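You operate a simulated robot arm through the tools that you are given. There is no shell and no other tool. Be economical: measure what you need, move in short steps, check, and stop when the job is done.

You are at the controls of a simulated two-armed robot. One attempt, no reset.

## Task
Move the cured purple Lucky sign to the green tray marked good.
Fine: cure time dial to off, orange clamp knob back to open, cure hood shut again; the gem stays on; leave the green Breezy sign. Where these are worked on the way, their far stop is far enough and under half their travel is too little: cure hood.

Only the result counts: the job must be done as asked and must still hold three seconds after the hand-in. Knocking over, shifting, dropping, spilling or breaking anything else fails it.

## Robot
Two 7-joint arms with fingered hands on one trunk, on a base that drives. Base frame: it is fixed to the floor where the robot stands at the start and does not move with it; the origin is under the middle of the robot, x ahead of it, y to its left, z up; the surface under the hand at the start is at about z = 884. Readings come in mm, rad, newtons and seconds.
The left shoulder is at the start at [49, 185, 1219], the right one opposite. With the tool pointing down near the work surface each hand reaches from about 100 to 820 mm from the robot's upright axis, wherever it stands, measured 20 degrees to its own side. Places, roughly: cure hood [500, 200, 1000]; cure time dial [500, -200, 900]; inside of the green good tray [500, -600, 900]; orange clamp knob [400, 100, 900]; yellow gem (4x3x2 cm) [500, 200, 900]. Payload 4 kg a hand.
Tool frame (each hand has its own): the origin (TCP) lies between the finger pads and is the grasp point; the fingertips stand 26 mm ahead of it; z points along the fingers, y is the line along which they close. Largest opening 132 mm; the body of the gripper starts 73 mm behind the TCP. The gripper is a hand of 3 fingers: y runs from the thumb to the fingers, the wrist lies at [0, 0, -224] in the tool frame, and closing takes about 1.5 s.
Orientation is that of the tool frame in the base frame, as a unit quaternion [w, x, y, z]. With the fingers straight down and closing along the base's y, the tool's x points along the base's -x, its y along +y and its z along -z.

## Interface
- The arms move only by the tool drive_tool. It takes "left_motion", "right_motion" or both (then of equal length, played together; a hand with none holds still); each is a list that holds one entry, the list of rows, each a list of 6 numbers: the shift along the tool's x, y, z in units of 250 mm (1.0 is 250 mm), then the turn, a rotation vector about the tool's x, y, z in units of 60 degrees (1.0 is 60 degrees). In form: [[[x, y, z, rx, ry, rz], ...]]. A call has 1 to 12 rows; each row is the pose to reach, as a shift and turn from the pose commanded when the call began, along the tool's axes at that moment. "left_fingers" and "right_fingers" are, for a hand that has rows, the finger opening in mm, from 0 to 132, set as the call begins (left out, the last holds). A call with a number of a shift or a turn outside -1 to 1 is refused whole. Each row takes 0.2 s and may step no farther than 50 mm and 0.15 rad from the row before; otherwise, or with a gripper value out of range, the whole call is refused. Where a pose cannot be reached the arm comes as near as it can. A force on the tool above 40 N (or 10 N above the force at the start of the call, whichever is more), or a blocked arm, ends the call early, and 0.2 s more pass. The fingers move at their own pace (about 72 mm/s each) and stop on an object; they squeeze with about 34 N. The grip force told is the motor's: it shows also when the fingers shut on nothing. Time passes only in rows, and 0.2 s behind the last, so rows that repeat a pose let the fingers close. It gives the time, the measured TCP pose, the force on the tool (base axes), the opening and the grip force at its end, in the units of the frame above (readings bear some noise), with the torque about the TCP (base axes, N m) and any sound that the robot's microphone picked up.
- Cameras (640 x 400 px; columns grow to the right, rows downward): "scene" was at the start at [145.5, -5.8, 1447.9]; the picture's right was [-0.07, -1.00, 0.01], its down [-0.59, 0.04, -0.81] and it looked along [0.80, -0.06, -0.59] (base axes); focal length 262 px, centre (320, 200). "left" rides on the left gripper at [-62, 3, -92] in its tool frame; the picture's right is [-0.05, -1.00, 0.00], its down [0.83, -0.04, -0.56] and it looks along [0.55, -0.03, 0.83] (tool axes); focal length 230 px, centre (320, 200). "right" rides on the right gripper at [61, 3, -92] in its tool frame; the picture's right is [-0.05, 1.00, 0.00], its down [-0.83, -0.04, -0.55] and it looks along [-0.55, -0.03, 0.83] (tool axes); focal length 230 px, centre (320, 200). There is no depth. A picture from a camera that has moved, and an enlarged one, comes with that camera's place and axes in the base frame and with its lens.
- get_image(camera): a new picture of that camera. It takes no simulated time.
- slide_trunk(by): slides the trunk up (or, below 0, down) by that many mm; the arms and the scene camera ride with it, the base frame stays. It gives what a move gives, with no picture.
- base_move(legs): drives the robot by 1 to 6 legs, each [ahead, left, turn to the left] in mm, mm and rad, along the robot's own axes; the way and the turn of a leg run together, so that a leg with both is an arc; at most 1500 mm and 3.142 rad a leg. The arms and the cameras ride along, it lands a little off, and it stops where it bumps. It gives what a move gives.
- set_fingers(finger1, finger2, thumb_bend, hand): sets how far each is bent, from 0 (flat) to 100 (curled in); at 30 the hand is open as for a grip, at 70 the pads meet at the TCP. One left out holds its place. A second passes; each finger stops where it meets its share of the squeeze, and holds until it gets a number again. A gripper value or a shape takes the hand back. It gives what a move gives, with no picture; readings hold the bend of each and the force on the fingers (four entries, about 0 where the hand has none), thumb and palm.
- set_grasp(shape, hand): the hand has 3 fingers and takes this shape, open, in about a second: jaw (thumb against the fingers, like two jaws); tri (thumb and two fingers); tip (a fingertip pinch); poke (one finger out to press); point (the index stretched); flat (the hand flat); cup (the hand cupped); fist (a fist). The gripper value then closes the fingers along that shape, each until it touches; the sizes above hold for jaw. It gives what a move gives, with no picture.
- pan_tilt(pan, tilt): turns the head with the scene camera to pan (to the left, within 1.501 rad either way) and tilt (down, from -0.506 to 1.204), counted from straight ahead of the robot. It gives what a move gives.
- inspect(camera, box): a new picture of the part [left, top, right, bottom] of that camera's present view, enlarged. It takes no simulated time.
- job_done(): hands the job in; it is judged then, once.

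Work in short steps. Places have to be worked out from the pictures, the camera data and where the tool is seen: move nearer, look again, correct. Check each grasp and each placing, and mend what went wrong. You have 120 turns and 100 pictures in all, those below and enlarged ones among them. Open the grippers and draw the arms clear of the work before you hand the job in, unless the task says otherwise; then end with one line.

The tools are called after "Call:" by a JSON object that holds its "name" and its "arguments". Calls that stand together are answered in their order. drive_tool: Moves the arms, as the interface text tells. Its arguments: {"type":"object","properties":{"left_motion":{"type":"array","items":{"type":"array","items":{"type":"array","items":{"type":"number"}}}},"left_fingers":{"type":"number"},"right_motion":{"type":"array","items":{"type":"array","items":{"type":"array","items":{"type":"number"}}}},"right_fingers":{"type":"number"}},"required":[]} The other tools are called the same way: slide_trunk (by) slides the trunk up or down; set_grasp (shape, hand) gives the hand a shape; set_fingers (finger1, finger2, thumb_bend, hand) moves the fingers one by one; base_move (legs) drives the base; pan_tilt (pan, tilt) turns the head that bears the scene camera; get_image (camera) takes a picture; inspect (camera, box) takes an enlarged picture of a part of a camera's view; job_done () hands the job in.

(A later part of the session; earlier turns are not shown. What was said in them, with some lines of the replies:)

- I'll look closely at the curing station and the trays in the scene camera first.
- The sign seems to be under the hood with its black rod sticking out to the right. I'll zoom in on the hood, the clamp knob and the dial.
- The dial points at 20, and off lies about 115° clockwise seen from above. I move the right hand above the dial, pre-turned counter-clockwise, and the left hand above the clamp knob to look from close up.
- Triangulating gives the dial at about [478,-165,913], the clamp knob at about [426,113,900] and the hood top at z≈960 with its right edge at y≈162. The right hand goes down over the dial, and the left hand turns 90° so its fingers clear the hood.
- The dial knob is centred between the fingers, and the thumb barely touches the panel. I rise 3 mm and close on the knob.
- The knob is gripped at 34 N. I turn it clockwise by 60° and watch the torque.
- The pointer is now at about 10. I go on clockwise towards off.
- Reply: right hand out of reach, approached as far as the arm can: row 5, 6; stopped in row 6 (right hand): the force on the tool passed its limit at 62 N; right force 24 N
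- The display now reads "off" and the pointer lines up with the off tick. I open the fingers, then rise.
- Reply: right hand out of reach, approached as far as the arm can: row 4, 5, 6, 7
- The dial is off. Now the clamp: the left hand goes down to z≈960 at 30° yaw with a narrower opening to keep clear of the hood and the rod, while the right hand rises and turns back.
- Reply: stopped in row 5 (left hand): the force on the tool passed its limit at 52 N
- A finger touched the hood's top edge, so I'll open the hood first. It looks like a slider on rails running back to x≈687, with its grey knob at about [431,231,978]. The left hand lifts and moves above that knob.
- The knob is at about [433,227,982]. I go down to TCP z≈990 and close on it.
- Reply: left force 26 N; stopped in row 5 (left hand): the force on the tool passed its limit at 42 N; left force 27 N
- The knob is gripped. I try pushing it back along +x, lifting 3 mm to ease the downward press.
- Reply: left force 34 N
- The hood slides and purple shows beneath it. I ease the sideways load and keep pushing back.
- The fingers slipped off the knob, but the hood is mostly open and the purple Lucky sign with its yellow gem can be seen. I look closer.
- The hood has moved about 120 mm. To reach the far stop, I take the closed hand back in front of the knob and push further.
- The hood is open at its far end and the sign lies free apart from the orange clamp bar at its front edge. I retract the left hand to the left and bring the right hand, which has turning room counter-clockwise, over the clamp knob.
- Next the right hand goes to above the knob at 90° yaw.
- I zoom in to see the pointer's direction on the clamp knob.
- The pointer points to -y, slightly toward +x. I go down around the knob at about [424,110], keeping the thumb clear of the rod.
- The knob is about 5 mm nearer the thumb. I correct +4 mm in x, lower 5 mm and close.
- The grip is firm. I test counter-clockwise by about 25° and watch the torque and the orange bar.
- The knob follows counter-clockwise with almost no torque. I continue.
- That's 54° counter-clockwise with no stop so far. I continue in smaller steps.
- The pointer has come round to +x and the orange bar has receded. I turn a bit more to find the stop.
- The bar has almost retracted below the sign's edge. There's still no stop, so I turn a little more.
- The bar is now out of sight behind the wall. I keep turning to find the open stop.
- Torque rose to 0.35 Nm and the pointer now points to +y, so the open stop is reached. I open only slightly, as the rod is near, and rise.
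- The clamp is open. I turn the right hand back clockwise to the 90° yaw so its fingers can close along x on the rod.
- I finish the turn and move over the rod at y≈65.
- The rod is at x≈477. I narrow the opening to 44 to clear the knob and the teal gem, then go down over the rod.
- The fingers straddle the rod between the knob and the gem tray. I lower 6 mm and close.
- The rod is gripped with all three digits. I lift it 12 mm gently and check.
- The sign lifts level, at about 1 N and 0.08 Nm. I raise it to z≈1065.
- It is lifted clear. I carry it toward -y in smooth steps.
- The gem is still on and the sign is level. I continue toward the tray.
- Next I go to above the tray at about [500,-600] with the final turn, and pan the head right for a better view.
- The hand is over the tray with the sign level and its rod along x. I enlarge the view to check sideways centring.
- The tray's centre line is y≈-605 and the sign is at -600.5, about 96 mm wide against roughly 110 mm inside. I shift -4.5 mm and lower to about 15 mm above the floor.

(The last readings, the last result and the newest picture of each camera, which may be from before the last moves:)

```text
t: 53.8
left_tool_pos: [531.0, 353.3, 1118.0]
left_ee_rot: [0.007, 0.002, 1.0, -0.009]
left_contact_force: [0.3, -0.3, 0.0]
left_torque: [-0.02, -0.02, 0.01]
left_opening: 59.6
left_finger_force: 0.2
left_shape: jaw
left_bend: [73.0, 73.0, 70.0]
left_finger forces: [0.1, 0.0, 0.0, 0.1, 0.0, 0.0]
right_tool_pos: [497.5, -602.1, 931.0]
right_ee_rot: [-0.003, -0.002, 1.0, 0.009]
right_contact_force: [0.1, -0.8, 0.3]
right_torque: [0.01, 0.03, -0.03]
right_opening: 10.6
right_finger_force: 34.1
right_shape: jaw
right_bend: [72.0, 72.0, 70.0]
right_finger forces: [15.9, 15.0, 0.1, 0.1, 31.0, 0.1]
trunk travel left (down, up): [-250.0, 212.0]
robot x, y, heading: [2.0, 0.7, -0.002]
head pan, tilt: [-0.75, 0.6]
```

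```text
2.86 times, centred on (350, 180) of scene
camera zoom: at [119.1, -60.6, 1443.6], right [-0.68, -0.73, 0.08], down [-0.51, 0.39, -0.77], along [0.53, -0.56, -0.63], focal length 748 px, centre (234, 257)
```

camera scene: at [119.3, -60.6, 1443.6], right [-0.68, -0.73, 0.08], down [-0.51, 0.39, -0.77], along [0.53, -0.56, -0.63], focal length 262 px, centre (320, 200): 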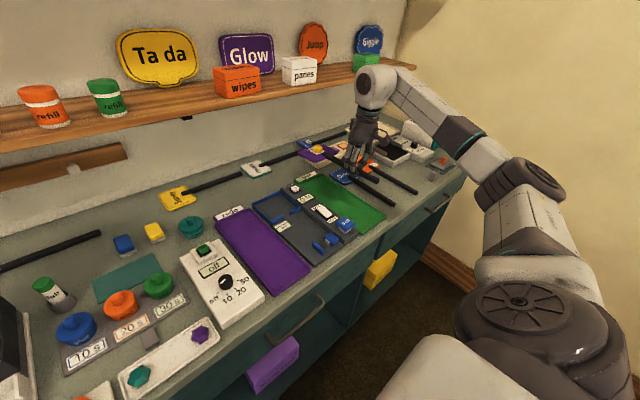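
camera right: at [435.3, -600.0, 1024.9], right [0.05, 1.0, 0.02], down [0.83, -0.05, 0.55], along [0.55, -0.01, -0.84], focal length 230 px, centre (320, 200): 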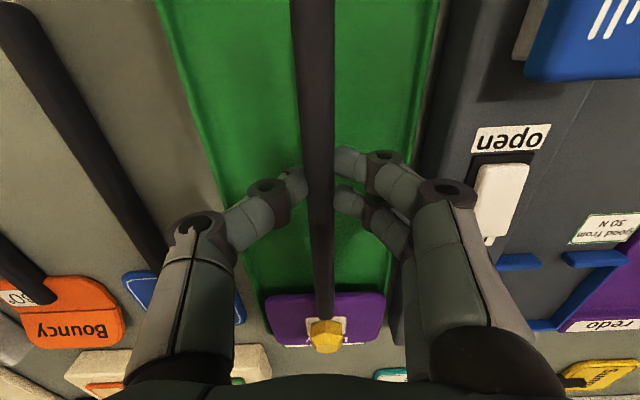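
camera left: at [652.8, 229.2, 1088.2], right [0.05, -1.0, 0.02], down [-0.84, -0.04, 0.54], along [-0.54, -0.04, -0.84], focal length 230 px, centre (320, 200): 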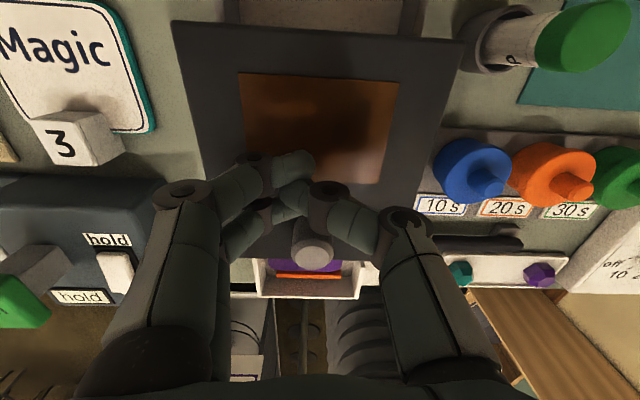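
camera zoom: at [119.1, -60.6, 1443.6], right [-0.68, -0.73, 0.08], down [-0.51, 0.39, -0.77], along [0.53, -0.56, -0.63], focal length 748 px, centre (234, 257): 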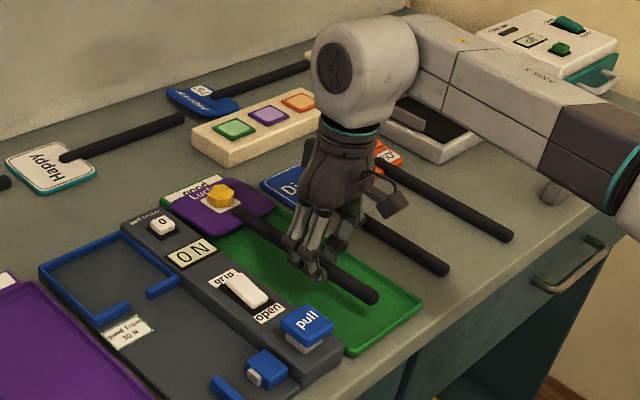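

The sign's far edge comes close to the tray's far rim and its rod end is at x≈421. I shift it 9 mm toward me and about 2.5 mm to -y, then check again.

Call:
{"name": "drive_tool", "arguments": {"right_motion": [[[0.018, -0.005, 0, 0, 0, 0], [0.036, -0.01, 0, 0, 0, 0], [0.036, -0.01, 0.01, 0, 0, 0]]]}}

Call:
{"name": "inspect", "arguments": {"camera": "right", "box": [220, 200, 420, 360]}}

Call:
{"name": "inspect", "arguments": {"camera": "scene", "box": [300, 140, 400, 240]}}

Call:
{"name": "inspect", "arguments": {"camera": "right", "box": [140, 0, 460, 200]}}

```text
t: 54.6
left_tool_pos: [530.6, 352.6, 1119.3]
left_ee_rot: [0.006, 0.002, 1.0, -0.009]
left_contact_force: [0.0, 0.0, -1.0]
left_torque: [-0.01, 0.02, 0.04]
left_opening: 59.8
left_finger_force: 0.0
left_shape: jaw
left_bend: [73.0, 73.0, 70.0]
left_finger forces: [0.0, 0.0, 0.0, 0.1, 0.0, 0.0]
right_tool_pos: [488.2, -604.9, 928.3]
right_ee_rot: [-0.003, -0.001, 1.0, 0.009]
right_contact_force: [0.9, -0.2, -0.2]
right_torque: [0.0, 0.0, 0.01]
right_opening: 10.4
right_finger_force: 34.5
right_shape: jaw
right_bend: [72.0, 72.0, 70.0]
right_finger forces: [15.7, 15.2, 0.1, 0.0, 30.9, 0.1]
trunk travel left (down, up): [-250.0, 212.0]
robot x, y, heading: [1.1, 2.5, 0.001]
head pan, tilt: [-0.75, 0.6]
```

```text
2.50 times, centred on (320, 280) of right
camera zoom: at [426.8, -602.9, 1022.5], right [0.05, 1.0, 0.02], down [0.83, -0.05, 0.55], along [0.55, -0.01, -0.84], focal length 575 px, centre (320, 0)
```

zoom: 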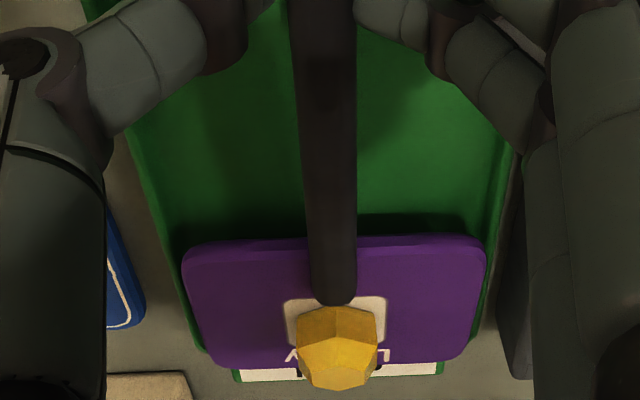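

```text
4.00 times, centred on (350, 190) of scene
camera zoom: at [119.3, -60.7, 1443.6], right [-0.68, -0.73, 0.08], down [-0.51, 0.39, -0.77], along [0.53, -0.56, -0.63], focal length 1048 px, centre (200, 240)
```

zoom: 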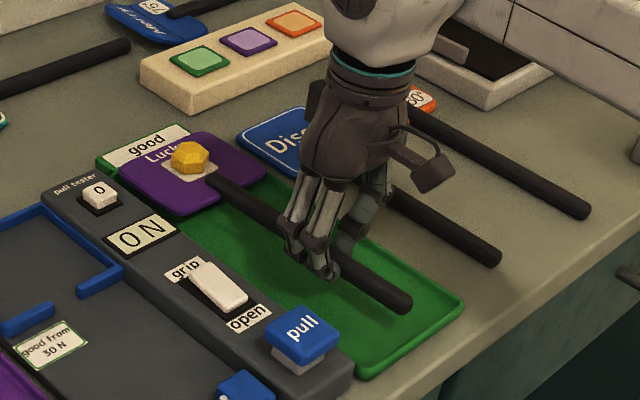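

```text
2.00 times, centred on (300, 100) of right
camera zoom: at [426.8, -602.9, 1022.5], right [0.05, 1.0, 0.02], down [0.83, -0.05, 0.55], along [0.55, -0.01, -0.84], focal length 460 px, centre (360, 400)
```

zoom: 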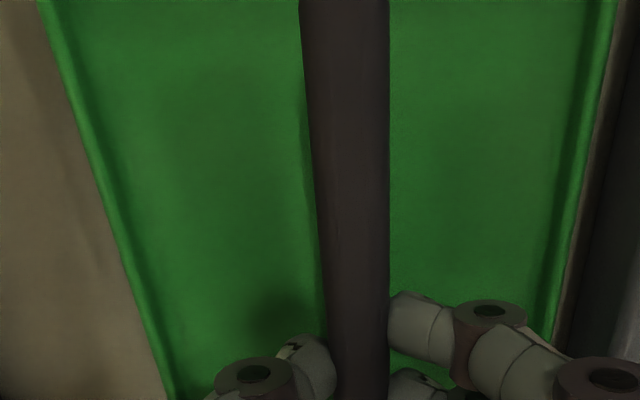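

The sign is centred within a millimetre or so in the tray. I lower it gently until contact.

Call:
{"name": "drive_tool", "arguments": {"right_motion": [[[0, -0.003, 0.016, 0, 0, 0], [0, -0.003, 0.032, 0, 0, 0], [0, -0.003, 0.044, 0, 0, 0], [0, -0.003, 0.052, 0, 0, 0]]]}}

Call:
{"name": "inspect", "arguments": {"camera": "scene", "box": [300, 140, 400, 240]}}

```text
t: 55.6
left_tool_pos: [530.5, 353.1, 1120.5]
left_ee_rot: [0.007, 0.002, 1.0, -0.008]
left_contact_force: [0.0, 0.1, -0.4]
left_torque: [0.0, 0.02, -0.01]
left_opening: 59.2
left_finger_force: 0.1
left_shape: jaw
left_bend: [73.0, 73.0, 70.0]
left_finger forces: [0.0, 0.1, 0.1, 0.0, 0.0, 0.0]
right_tool_pos: [489.2, -604.8, 916.3]
right_ee_rot: [-0.002, -0.001, 1.0, 0.009]
right_contact_force: [-0.4, 0.7, 0.1]
right_torque: [-0.01, -0.1, 0.06]
right_opening: 10.6
right_finger_force: 33.9
right_shape: jaw
right_bend: [72.0, 72.0, 70.0]
right_finger forces: [14.7, 16.8, 0.0, 0.0, 31.2, 0.0]
trunk travel left (down, up): [-250.0, 212.0]
robot x, y, heading: [2.3, -1.7, 0.002]
head pan, tilt: [-0.75, 0.6]
```

```text
4.00 times, centred on (350, 190) of scene
camera zoom: at [119.0, -60.6, 1443.6], right [-0.68, -0.73, 0.08], down [-0.51, 0.39, -0.77], along [0.53, -0.56, -0.63], focal length 1048 px, centre (200, 240)
```

zoom: 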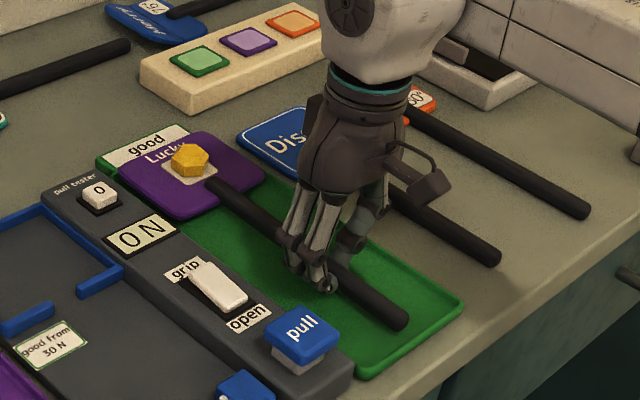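

Torque hints that the head has touched something. I check the head against the tray's far rim.

Call:
{"name": "inspect", "arguments": {"camera": "right", "box": [220, 220, 420, 380]}}

Call:
{"name": "inspect", "arguments": {"camera": "scene", "box": [315, 160, 375, 200]}}

```text
2.50 times, centred on (320, 300) of right
camera zoom: at [426.9, -603.8, 1009.2], right [0.05, 1.0, 0.02], down [0.83, -0.05, 0.55], along [0.55, -0.01, -0.83], focal length 575 px, centre (320, -50)
```

zoom: 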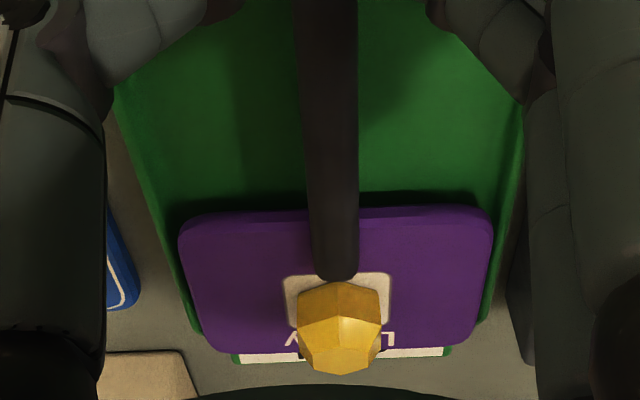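

```text
10.00 times, centred on (345, 180) of scene
camera zoom: at [119.0, -60.6, 1443.6], right [-0.68, -0.73, 0.08], down [-0.51, 0.39, -0.77], along [0.53, -0.56, -0.63], focal length 2620 px, centre (70, 400)
```

zoom: 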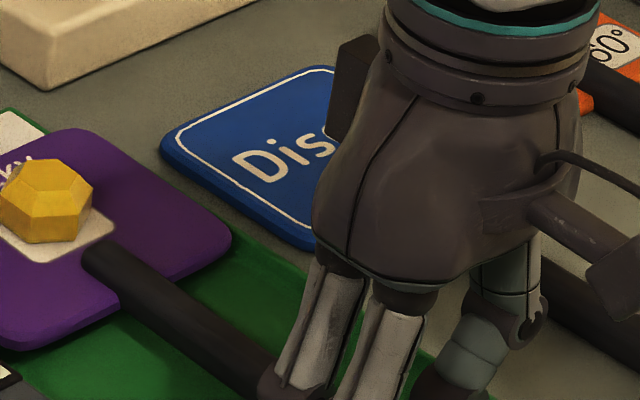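

I want a tight view of the head's far edge and of the rod's end against the tray rims.

Call:
{"name": "inspect", "arguments": {"camera": "scene", "box": [318, 164, 374, 202]}}

Call:
{"name": "inspect", "arguments": {"camera": "scene", "box": [370, 195, 420, 235]}}

Call:
{"name": "inspect", "arguments": {"camera": "scene", "box": [320, 168, 346, 186]}}

```text
10.53 times, centred on (346, 183) of scene
camera zoom: at [119.0, -60.6, 1443.6], right [-0.68, -0.73, 0.08], down [-0.51, 0.39, -0.77], along [0.53, -0.56, -0.63], focal length 2757 px, centre (46, 379)
```

zoom: 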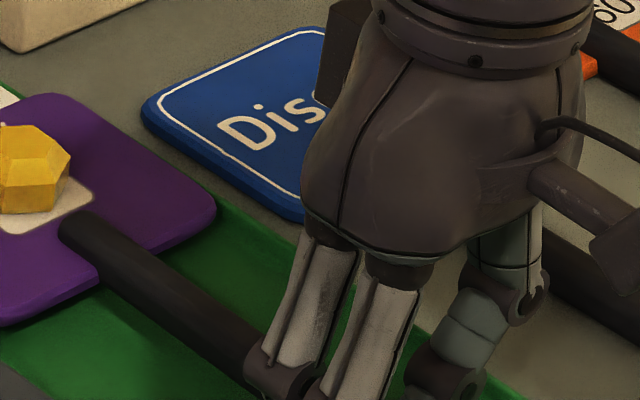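

```text
10.00 times, centred on (395, 215) of scene
camera zoom: at [119.0, -60.6, 1443.6], right [-0.68, -0.73, 0.08], down [-0.51, 0.39, -0.77], along [0.53, -0.56, -0.63], focal length 2620 px, centre (-430, 50)
```

zoom: 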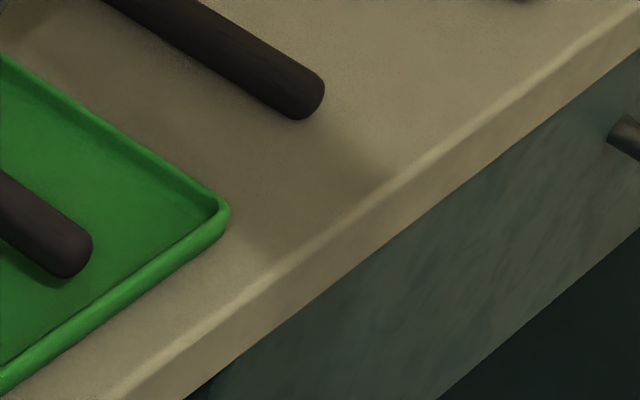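

```text
16.00 times, centred on (333, 177) of scene
camera zoom: at [119.0, -60.6, 1443.6], right [-0.68, -0.73, 0.08], down [-0.51, 0.39, -0.77], along [0.53, -0.56, -0.63], focal length 4191 px, centre (112, 568)
```

zoom: 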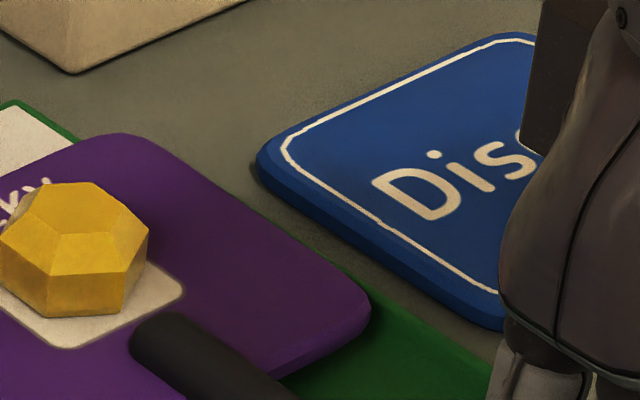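

The rod's end still has roughly 10 mm to the near rim, so I lift 5 mm, shift the sign 7 mm toward me, and lower again.

Call:
{"name": "drive_tool", "arguments": {"right_motion": [[[0, 0, -0.02, 0, 0, 0], [0.014, 0, -0.02, 0, 0, 0], [0.028, 0, -0.02, 0, 0, 0], [0.028, 0, -0.008, 0, 0, 0], [0.028, 0, 0.004, 0, 0, 0]]]}}

Call:
{"name": "inspect", "arguments": {"camera": "scene", "box": [370, 195, 420, 235]}}

Call:
{"name": "inspect", "arguments": {"camera": "scene", "box": [320, 168, 360, 193]}}

Call:
{"name": "inspect", "arguments": {"camera": "right", "box": [220, 220, 420, 380]}}

```text
t: 56.8
left_tool_pos: [530.6, 353.3, 1119.5]
left_ee_rot: [0.007, 0.002, 1.0, -0.009]
left_contact_force: [-0.8, 0.3, -0.3]
left_torque: [-0.01, -0.02, 0.01]
left_opening: 59.7
left_finger_force: 0.0
left_shape: jaw
left_bend: [73.0, 73.0, 70.0]
left_finger forces: [0.0, 0.1, 0.0, 0.0, 0.0, 0.0]
right_tool_pos: [481.9, -605.7, 915.6]
right_ee_rot: [-0.002, -0.001, 1.0, 0.01]
right_contact_force: [-0.3, 0.1, -0.6]
right_torque: [0.06, -0.06, 0.0]
right_opening: 10.4
right_finger_force: 33.8
right_shape: jaw
right_bend: [72.0, 72.0, 70.0]
right_finger forces: [15.4, 15.8, 0.1, 0.0, 31.3, 0.0]
trunk travel left (down, up): [-250.0, 212.0]
robot x, y, heading: [0.2, 4.0, -0.0]
head pan, tilt: [-0.75, 0.6]
```

```text
10.00 times, centred on (395, 215) of scene
camera zoom: at [119.0, -60.7, 1443.6], right [-0.68, -0.73, 0.08], down [-0.51, 0.39, -0.77], along [0.53, -0.56, -0.63], focal length 2620 px, centre (-430, 50)
```

zoom: 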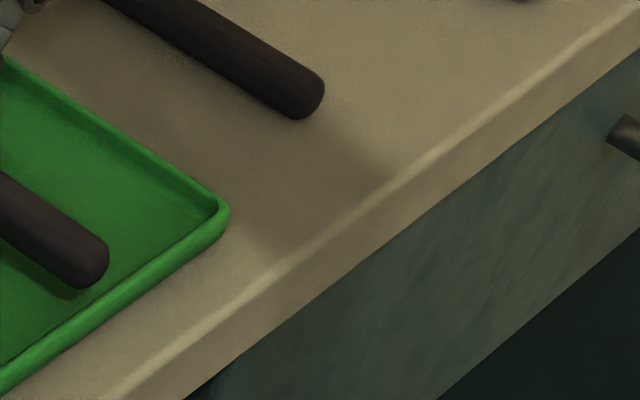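

```text
16.00 times, centred on (340, 180) of scene
camera zoom: at [119.0, -60.7, 1443.6], right [-0.68, -0.73, 0.08], down [-0.51, 0.39, -0.77], along [0.53, -0.56, -0.63], focal length 4191 px, centre (0, 512)
```

zoom: 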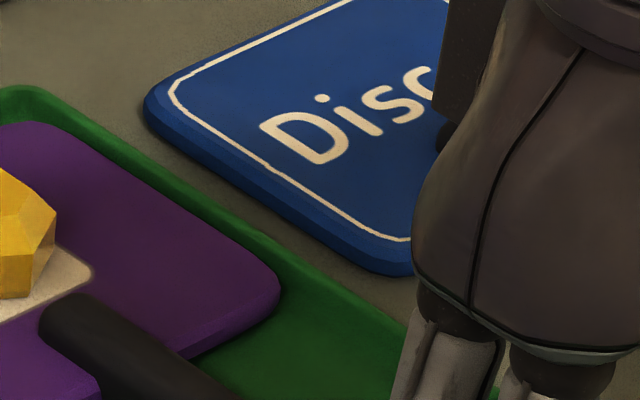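

```text
2.50 times, centred on (320, 300) of right
camera zoom: at [419.9, -603.3, 1008.1], right [0.05, 1.0, 0.02], down [0.83, -0.05, 0.55], along [0.55, -0.01, -0.83], focal length 575 px, centre (320, -50)
```

zoom: 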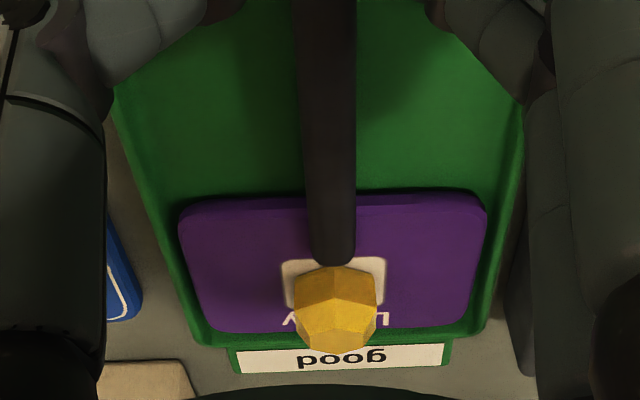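

The head now lies fully inside the tray's rim. I lower a last 3 mm and then open the fingers slowly in place.

Call:
{"name": "drive_tool", "arguments": {"right_motion": [[[0, 0, 0.006, 0, 0, 0], [0, 0, 0.012, 0, 0, 0], [0, 0, 0.012, 0, 0, 0]]]}}

Call:
{"name": "drive_tool", "arguments": {"right_motion": [[[0, 0, 0, 0, 0, 0], [0, 0, 0, 0, 0, 0], [0, 0, 0, 0, 0, 0], [0, 0, 0, 0, 0, 0]]], "right_fingers": 34}}

Call:
{"name": "get_image", "arguments": {"camera": "right"}}

```text
t: 57.6
left_tool_pos: [531.2, 353.0, 1119.5]
left_ee_rot: [0.007, 0.002, 1.0, -0.009]
left_contact_force: [0.2, 0.1, -0.1]
left_torque: [0.01, -0.01, 0.02]
left_opening: 59.5
left_finger_force: 0.0
left_shape: jaw
left_bend: [73.0, 73.0, 70.0]
left_finger forces: [0.1, 0.1, 0.1, 0.0, 0.0, 0.0]
right_tool_pos: [482.5, -604.0, 911.3]
right_ee_rot: [-0.004, -0.001, 1.0, 0.009]
right_contact_force: [0.0, -0.6, 0.6]
right_torque: [0.01, -0.09, -0.02]
right_opening: 10.5
right_finger_force: 34.8
right_shape: jaw
right_bend: [72.0, 72.0, 70.0]
right_finger forces: [15.4, 16.0, 0.0, 0.0, 31.5, 0.1]
trunk travel left (down, up): [-250.0, 212.0]
robot x, y, heading: [0.5, -1.6, -0.005]
head pan, tilt: [-0.75, 0.6]
```

```text
t: 58.6
left_tool_pos: [530.5, 353.3, 1119.9]
left_ee_rot: [0.007, 0.003, 1.0, -0.01]
left_contact_force: [0.0, -0.6, -0.2]
left_torque: [0.0, -0.02, 0.01]
left_opening: 59.5
left_finger_force: 0.0
left_shape: jaw
left_bend: [73.0, 73.0, 70.0]
left_finger forces: [0.0, 0.1, 0.1, 0.0, 0.1, 0.1]
right_tool_pos: [481.3, -604.5, 911.7]
right_ee_rot: [-0.003, -0.002, 1.0, 0.008]
right_contact_force: [-0.3, -0.6, 0.6]
right_torque: [0.0, -0.01, -0.03]
right_opening: 33.8
right_finger_force: 0.1
right_shape: jaw
right_bend: [73.0, 73.0, 70.0]
right_finger forces: [0.0, 0.0, 0.0, 0.1, 0.7, 0.0]
trunk travel left (down, up): [-250.0, 212.0]
robot x, y, heading: [2.6, -2.7, 0.002]
head pan, tilt: [-0.75, 0.6]
```

```text
32 pictures are left
camera right: at [420.2, -602.5, 1005.4], right [0.05, 1.0, 0.02], down [0.83, -0.05, 0.55], along [0.55, -0.01, -0.84], focal length 230 px, centre (320, 200)
```

right: 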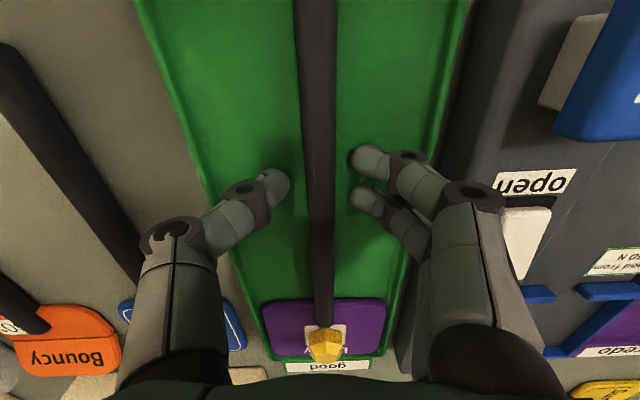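

The sign is released in the tray and the fingers are clear on both sides. I raise the right hand straight up, while the left hand, closed, goes behind the hood knob to shut the hood.

Call:
{"name": "drive_tool", "arguments": {"right_motion": [[[0, 0, -0.04, 0, 0, 0], [0, 0, -0.12, 0, 0, 0], [0, 0, -0.24, 0, 0, 0], [0, 0, -0.36, 0, 0, 0], [0, 0, -0.48, 0, 0, 0], [0, 0, -0.6, 0, 0, 0], [0, 0, -0.7, 0, 0, 0], [0, 0, -0.75, 0, 0, 0], [0, 0, -0.75, 0, 0, 0]]], "left_motion": [[[-0.09, -0.1, 0, 0, 0, 0], [-0.18, -0.2, 0, 0, 0, 0], [-0.27, -0.3, 0, 0, 0, 0], [-0.36, -0.4, 0.05, 0, 0, 0], [-0.44, -0.5, 0.1, 0, 0, 0], [-0.44, -0.5, 0.22, 0, 0, 0], [-0.44, -0.5, 0.34, 0, 0, 0], [-0.44, -0.5, 0.44, 0, 0, 0], [-0.44, -0.5, 0.49, 0, 0, 0]]], "left_fingers": 0}}

Call:
{"name": "pan_tilt", "arguments": {"pan": 0.1, "tilt": 0.55}}

Call:
{"name": "get_image", "arguments": {"camera": "scene"}}

Call:
{"name": "get_image", "arguments": {"camera": "left"}}

```text
t: 60.6
left_tool_pos: [641.2, 228.0, 999.0]
left_ee_rot: [0.007, 0.002, 1.0, -0.008]
left_contact_force: [0.2, 0.9, -0.5]
left_torque: [0.0, 0.01, -0.01]
left_opening: 0.0
left_finger_force: 33.7
left_shape: jaw
left_bend: [68.0, 68.0, 74.0]
left_finger forces: [0.0, 0.1, 0.1, 0.0, 0.0, 0.1]
right_tool_pos: [480.8, -608.3, 1099.0]
right_ee_rot: [-0.003, -0.002, 1.0, 0.009]
right_contact_force: [-0.6, -0.8, -0.4]
right_torque: [0.02, 0.0, -0.01]
right_opening: 33.7
right_finger_force: 0.2
right_shape: jaw
right_bend: [73.0, 73.0, 70.0]
right_finger forces: [0.1, 0.1, 0.1, 0.0, 0.0, 0.1]
trunk travel left (down, up): [-250.0, 212.0]
robot x, y, heading: [-0.8, -3.6, -0.001]
head pan, tilt: [-0.75, 0.6]
```

```text
t: 61.8
left_tool_pos: [640.8, 228.6, 998.9]
left_ee_rot: [0.007, 0.002, 1.0, -0.009]
left_contact_force: [0.4, 0.3, -0.5]
left_torque: [-0.01, -0.01, 0.01]
left_opening: 0.0
left_finger_force: 34.0
left_shape: jaw
left_bend: [68.0, 68.0, 74.0]
left_finger forces: [0.0, 0.1, 0.0, 0.0, 0.0, 0.0]
right_tool_pos: [480.5, -609.3, 1099.4]
right_ee_rot: [-0.003, -0.002, 1.0, 0.009]
right_contact_force: [-0.4, 0.1, 0.5]
right_torque: [0.05, 0.02, 0.01]
right_opening: 34.0
right_finger_force: 0.0
right_shape: jaw
right_bend: [73.0, 73.0, 70.0]
right_finger forces: [0.0, 0.1, 0.1, 0.0, 0.0, 0.0]
trunk travel left (down, up): [-250.0, 212.0]
robot x, y, heading: [0.0, 2.4, -0.0]
head pan, tilt: [0.099, 0.55]
```

```text
31 pictures are left
camera scene: at [144.4, 8.4, 1445.2], right [0.1, -1.0, -0.01], down [-0.62, -0.05, -0.79], along [0.78, 0.08, -0.62], focal length 262 px, centre (320, 200)
```

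scene: 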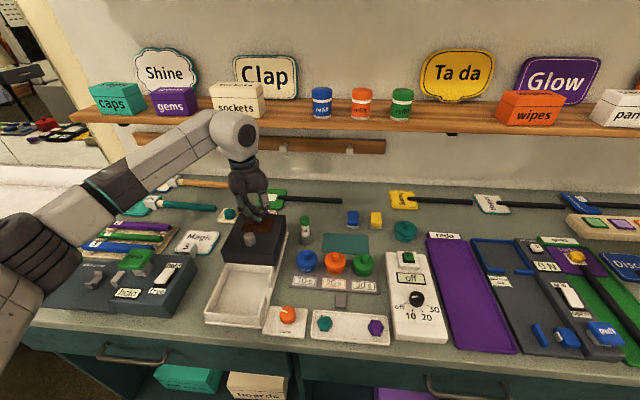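

```text
30 pictures are left
camera left: at [700.6, 233.7, 1092.8], right [0.05, -1.0, 0.02], down [-0.84, -0.03, 0.54], along [-0.54, -0.04, -0.84], focal length 230 px, centre (320, 200)
```

left: 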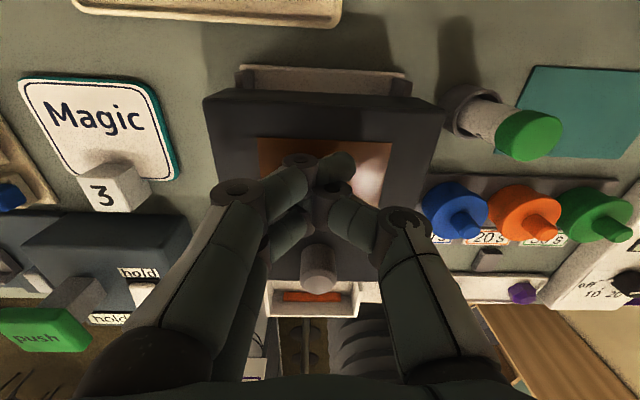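

The closed hand is right behind the knob. I push the hood back toward -x.

Call:
{"name": "drive_tool", "arguments": {"left_motion": [[[0.06, 0, 0.01, 0, 0, 0], [0.14, 0, 0.01, 0, 0, 0], [0.2, 0, 0.01, 0, 0, 0], [0.26, 0, 0.01, 0, 0, 0], [0.32, 0, 0.01, 0, 0, 0], [0.38, 0, 0.01, 0, 0, 0], [0.44, 0, 0.01, 0, 0, 0], [0.5, 0, 0.01, 0, 0, 0], [0.56, 0, 0.01, 0, 0, 0], [0.62, 0, 0.01, 0, 0, 0]]]}}

Call:
{"name": "inspect", "arguments": {"camera": "scene", "box": [170, 190, 310, 350]}}

```text
t: 64.0
left_tool_pos: [487.8, 228.8, 993.2]
left_ee_rot: [0.006, 0.002, 1.0, -0.01]
left_contact_force: [0.9, -0.6, -0.4]
left_torque: [-0.02, -0.01, -0.01]
left_opening: 0.0
left_finger_force: 34.1
left_shape: jaw
left_bend: [68.0, 68.0, 74.0]
left_finger forces: [0.1, 0.0, 0.1, 0.0, 0.1, 0.0]
right_tool_pos: [481.4, -608.6, 1099.2]
right_ee_rot: [-0.003, -0.002, 1.0, 0.009]
right_contact_force: [0.1, -0.9, -0.5]
right_torque: [-0.02, -0.01, 0.0]
right_opening: 34.0
right_finger_force: 0.1
right_shape: jaw
right_bend: [73.0, 73.0, 70.0]
right_finger forces: [0.0, 0.1, 0.1, 0.0, 0.0, 0.0]
trunk travel left (down, up): [-250.0, 212.0]
robot x, y, heading: [-1.1, -1.7, -0.003]
head pan, tilt: [0.099, 0.55]
```

```text
2.50 times, centred on (240, 270) of scene
camera zoom: at [143.9, 8.6, 1445.3], right [0.1, -1.0, -0.01], down [-0.62, -0.05, -0.79], along [0.78, 0.08, -0.62], focal length 655 px, centre (520, 25)
```

zoom: 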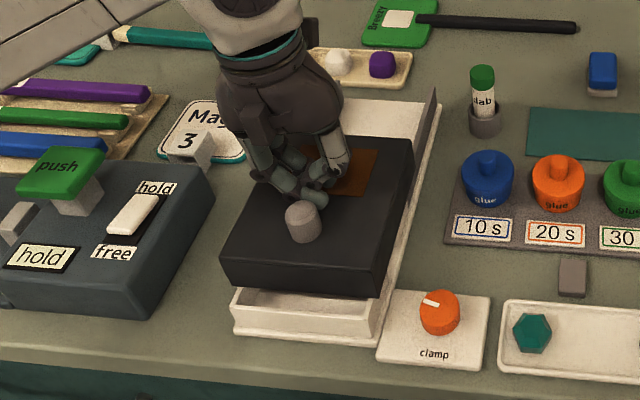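

The hood is nearly shut. I continue in small steps until it meets the front stop.

Call:
{"name": "drive_tool", "arguments": {"left_motion": [[[0.04, 0, 0, 0, 0, 0], [0.08, 0, 0, 0, 0, 0], [0.11, 0, 0, 0, 0, 0], [0.14, 0, 0, 0, 0, 0], [0.17, 0, 0, 0, 0, 0], [0.2, 0, 0, 0, 0, 0], [0.23, 0, 0, 0, 0, 0]]]}}

Call:
{"name": "inspect", "arguments": {"camera": "scene", "box": [170, 190, 310, 350]}}

```text
t: 65.1
left_tool_pos: [461.3, 228.1, 996.1]
left_ee_rot: [0.019, -0.003, 1.0, -0.01]
left_contact_force: [27.0, -2.2, -6.6]
left_torque: [0.0, -0.39, 0.09]
left_opening: 0.2
left_finger_force: 33.8
left_shape: jaw
left_bend: [68.0, 67.0, 74.0]
left_finger forces: [0.1, 35.8, 0.1, 0.0, 0.1, 0.1]
right_tool_pos: [482.8, -609.9, 1097.4]
right_ee_rot: [-0.005, -0.001, 1.0, 0.008]
right_contact_force: [-1.0, 0.4, -0.6]
right_torque: [0.01, -0.03, -0.04]
right_opening: 34.0
right_finger_force: 0.0
right_shape: jaw
right_bend: [73.0, 73.0, 70.0]
right_finger forces: [0.0, 0.0, 0.1, 0.0, 0.0, 0.0]
trunk travel left (down, up): [-250.0, 212.0]
robot x, y, heading: [-2.2, 0.8, -0.006]
head pan, tilt: [0.099, 0.55]
stopped in row 5 (left hand): the force on the tool passed its limit at 47 N (the readings are from after the stop); the commanded pose is now the measured one
```

```text
2.50 times, centred on (240, 270) of scene
camera zoom: at [147.4, 8.1, 1444.9], right [0.09, -1.0, -0.01], down [-0.62, -0.05, -0.79], along [0.78, 0.08, -0.62], focal length 655 px, centre (520, 25)
```

zoom: 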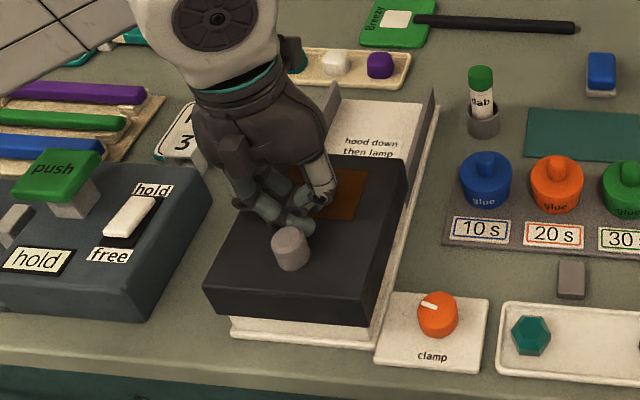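

The hood is against its front stop, with the knob at x≈433 as at the start. I withdraw both hands, open them, and check the tray.

Call:
{"name": "drive_tool", "arguments": {"left_motion": [[[-0.03, 0, 0, 0, 0, 0], [-0.06, 0, -0.1, 0, 0, 0], [-0.06, 0, -0.25, 0, 0, 0], [-0.06, 0, -0.4, 0, 0, 0], [-0.06, 0, -0.55, 0, 0, 0], [-0.06, 0, -0.7, 0, 0, 0], [-0.06, 0, -0.8, 0, 0, 0], [-0.06, 0, -0.8, 0, 0, 0]]], "right_motion": [[[0, 0, -0.05, 0, 0, 0], [0, 0.1, -0.1, 0, 0, 0], [0, 0.2, -0.2, 0, 0, 0], [0.1, 0.35, -0.3, 0, 0, 0], [0.15, 0.5, -0.35, 0, 0, 0], [0.2, 0.65, -0.4, 0, 0, 0], [0.2, 0.8, -0.4, 0, 0, 0], [0.2, 0.9, -0.4, 0, 0, 0]]], "left_fingers": 120, "right_fingers": 120}}

Call:
{"name": "get_image", "arguments": {"camera": "scene"}}

Call:
{"name": "pan_tilt", "arguments": {"pan": -0.6, "tilt": 0.6}}

Call:
{"name": "get_image", "arguments": {"camera": "scene"}}

```text
refused: row 4 steps farther than a row can; nothing moved
```

```text
27 pictures are left
camera scene: at [147.4, 8.1, 1444.9], right [0.09, -1.0, -0.01], down [-0.62, -0.05, -0.79], along [0.78, 0.08, -0.62], focal length 262 px, centre (320, 200)
```

scene: 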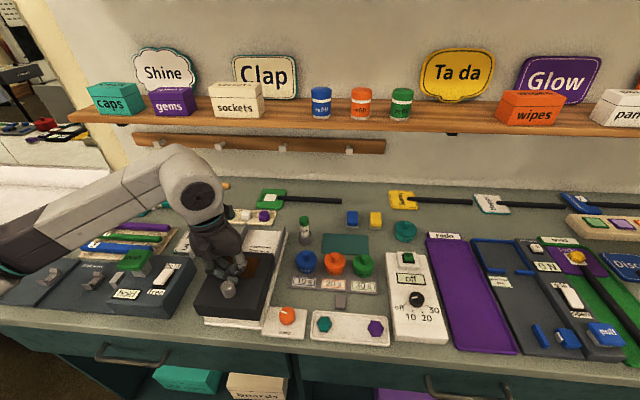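

```text
t: 66.2
left_tool_pos: [461.3, 227.8, 995.9]
left_ee_rot: [0.016, -0.002, 1.0, -0.01]
left_contact_force: [32.6, 0.0, 0.8]
left_torque: [-0.01, -0.27, 0.13]
left_opening: 0.0
left_finger_force: 34.5
left_shape: jaw
left_bend: [68.0, 68.0, 74.0]
left_finger forces: [0.0, 41.2, 0.1, 0.0, 0.0, 0.0]
right_tool_pos: [485.8, -609.2, 1096.2]
right_ee_rot: [-0.005, -0.001, 1.0, 0.009]
right_contact_force: [-0.3, 0.7, -0.2]
right_torque: [0.0, 0.01, -0.01]
right_opening: 33.9
right_finger_force: 0.1
right_shape: jaw
right_bend: [73.0, 73.0, 70.0]
right_finger forces: [0.0, 0.0, 0.0, 0.1, 0.0, 0.0]
trunk travel left (down, up): [-250.0, 212.0]
robot x, y, heading: [1.1, -0.8, -0.005]
head pan, tilt: [-0.6, 0.6]
```

```text
26 pictures are left
camera scene: at [133.5, -50.5, 1442.1], right [-0.56, -0.82, 0.07], down [-0.56, 0.32, -0.76], along [0.61, -0.47, -0.64], focal length 262 px, centre (320, 200)
```

scene: 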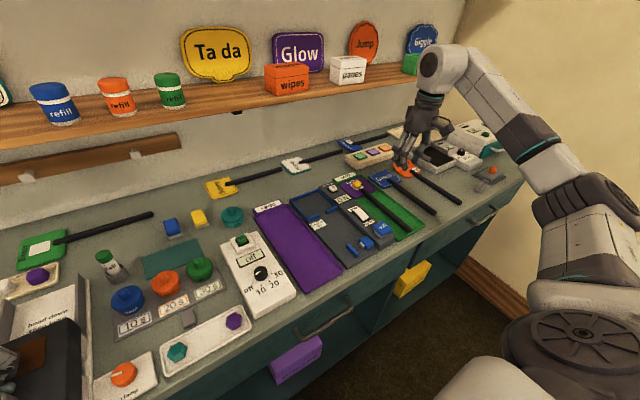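

A row was too long, so nothing moved. I send the withdrawal again with shorter steps, opening the left fingers only after rising.

Call:
{"name": "drive_tool", "arguments": {"left_motion": [[[-0.03, 0, 0, 0, 0, 0], [-0.06, 0, -0.1, 0, 0, 0], [-0.06, 0, -0.25, 0, 0, 0], [-0.06, 0, -0.4, 0, 0, 0], [-0.06, 0, -0.55, 0, 0, 0], [-0.06, 0, -0.7, 0, 0, 0], [-0.06, 0, -0.8, 0, 0, 0], [-0.06, 0, -0.8, 0, 0, 0]]], "right_motion": [[[0, 0, -0.1, 0, 0, 0], [0, 0.05, -0.2, 0, 0, 0], [0, 0.15, -0.3, 0, 0, 0], [0.05, 0.27, -0.4, 0, 0, 0], [0.1, 0.4, -0.4, 0, 0, 0], [0.15, 0.55, -0.4, 0, 0, 0], [0.2, 0.7, -0.4, 0, 0, 0], [0.2, 0.85, -0.4, 0, 0, 0]]], "right_fingers": 120}}

Call:
{"name": "drive_tool", "arguments": {"left_motion": [[[0, 0.05, 0, 0, 0, 0], [0, 0.1, 0, 0, 0, 0], [0, 0.15, 0, 0, 0, 0], [0, 0.15, 0, 0, 0, 0]]], "left_fingers": 120}}

Call:
{"name": "get_image", "arguments": {"camera": "scene"}}

Call:
{"name": "inspect", "arguments": {"camera": "scene", "box": [310, 160, 450, 250]}}

```text
t: 68.0
left_tool_pos: [467.6, 231.6, 1197.0]
left_ee_rot: [0.014, -0.002, 1.0, -0.01]
left_contact_force: [0.9, -0.1, 0.6]
left_torque: [-0.03, 0.04, 0.0]
left_opening: 0.0
left_finger_force: 34.1
left_shape: jaw
left_bend: [68.0, 68.0, 74.0]
left_finger forces: [0.0, 0.0, 0.0, 0.1, 0.1, 0.0]
right_tool_pos: [431.8, -398.0, 1203.4]
right_ee_rot: [-0.003, 0.0, 1.0, 0.007]
right_contact_force: [0.1, 1.1, 0.7]
right_torque: [-0.02, 0.01, -0.02]
right_opening: 119.9
right_finger_force: 0.2
right_shape: jaw
right_bend: [47.0, 47.0, 43.0]
right_finger forces: [0.0, 0.0, 0.1, 0.1, 0.1, 0.0]
trunk travel left (down, up): [-250.0, 212.0]
robot x, y, heading: [0.0, -0.5, -0.004]
head pan, tilt: [-0.6, 0.6]
```

```text
t: 69.0
left_tool_pos: [465.5, 270.7, 1195.0]
left_ee_rot: [0.016, -0.001, 1.0, -0.01]
left_contact_force: [-1.0, 0.2, -1.0]
left_torque: [0.02, -0.02, -0.01]
left_opening: 119.6
left_finger_force: 0.1
left_shape: jaw
left_bend: [47.0, 47.0, 43.0]
left_finger forces: [0.0, 0.0, 0.1, 0.1, 0.1, 0.1]
right_tool_pos: [431.5, -399.2, 1203.3]
right_ee_rot: [-0.002, -0.001, 1.0, 0.009]
right_contact_force: [-0.1, 0.0, -0.6]
right_torque: [0.03, -0.02, -0.01]
right_opening: 119.7
right_finger_force: 0.2
right_shape: jaw
right_bend: [47.0, 47.0, 43.0]
right_finger forces: [0.0, 0.0, 0.0, 0.0, 0.1, 0.0]
trunk travel left (down, up): [-250.0, 212.0]
robot x, y, heading: [-2.0, -3.2, -0.003]
head pan, tilt: [-0.6, 0.6]
```

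```text
25 pictures are left
camera scene: at [128.2, -50.5, 1442.6], right [-0.56, -0.82, 0.07], down [-0.56, 0.32, -0.77], along [0.61, -0.47, -0.64], focal length 262 px, centre (320, 200)
```

scene: 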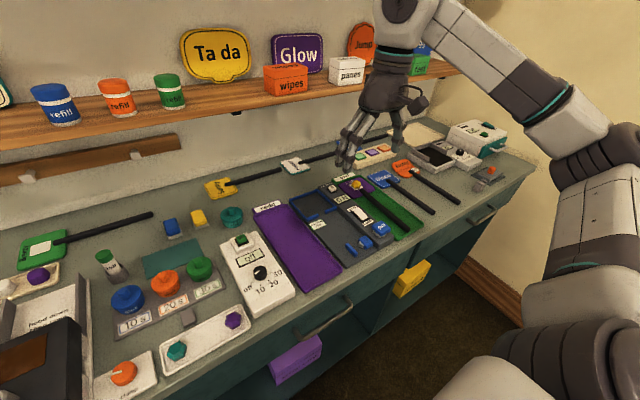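

```text
4.44 times, centred on (380, 205) of scene
camera zoom: at [128.2, -50.5, 1442.6], right [-0.56, -0.82, 0.07], down [-0.56, 0.32, -0.77], along [0.61, -0.47, -0.64], focal length 1164 px, centre (53, 178)
```

zoom: 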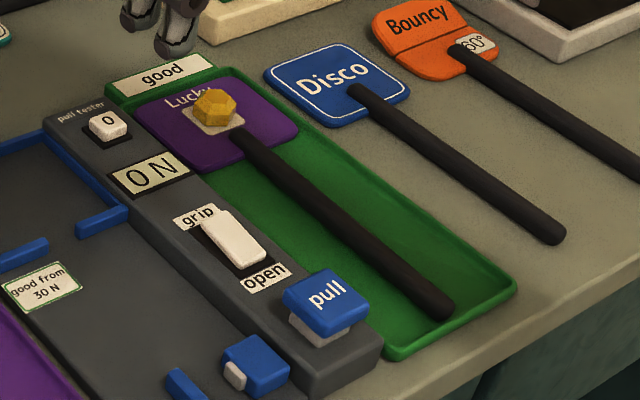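

The sign lies in the good tray with its gem on. A last look at the hood, clamp and dial.

Call:
{"name": "pan_tilt", "arguments": {"pan": -0.07, "tilt": 0.52}}

Call:
{"name": "inspect", "arguments": {"camera": "scene", "box": [130, 200, 430, 370]}}

```text
t: 69.9
left_tool_pos: [465.7, 269.9, 1195.7]
left_ee_rot: [0.016, -0.001, 1.0, -0.01]
left_contact_force: [0.3, -0.5, -0.1]
left_torque: [0.0, 0.01, -0.01]
left_opening: 119.7
left_finger_force: 0.0
left_shape: jaw
left_bend: [47.0, 47.0, 43.0]
left_finger forces: [0.1, 0.0, 0.1, 0.0, 0.0, 0.1]
right_tool_pos: [431.5, -398.3, 1203.8]
right_ee_rot: [-0.003, -0.001, 1.0, 0.008]
right_contact_force: [-0.9, -0.5, 0.0]
right_torque: [0.02, -0.02, 0.02]
right_opening: 119.8
right_finger_force: 0.0
right_shape: jaw
right_bend: [47.0, 47.0, 43.0]
right_finger forces: [0.1, 0.0, 0.1, 0.0, 0.0, 0.1]
trunk travel left (down, up): [-250.0, 212.0]
robot x, y, heading: [3.3, -1.9, 0.001]
head pan, tilt: [-0.07, 0.52]
```

```text
2.13 times, centred on (280, 285) of scene
camera zoom: at [146.2, -7.0, 1447.8], right [-0.07, -1.0, 0.01], down [-0.59, 0.04, -0.8], along [0.8, -0.06, -0.59], focal length 559 px, centre (405, 19)
```

zoom: 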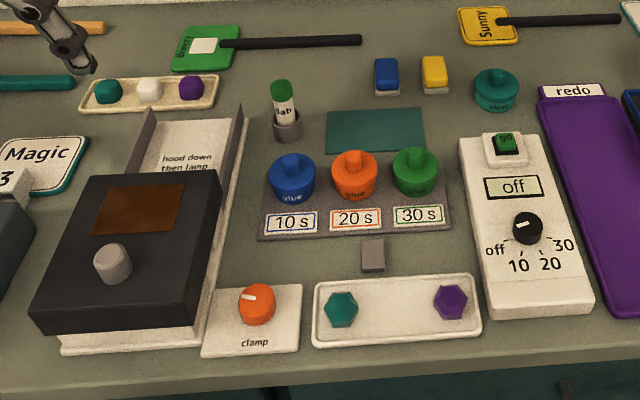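

Hood shut, clamp open, dial off and the Breezy sign untouched, so I hand the job in.

Call:
{"name": "job_done", "arguments": {}}

```text
The job is handed in.
```

The purple Lucky sign is in the good tray with its gem on, the dial is off, the clamp is open, the hood is shut, and the green Breezy sign was left alone; I handed the job in.
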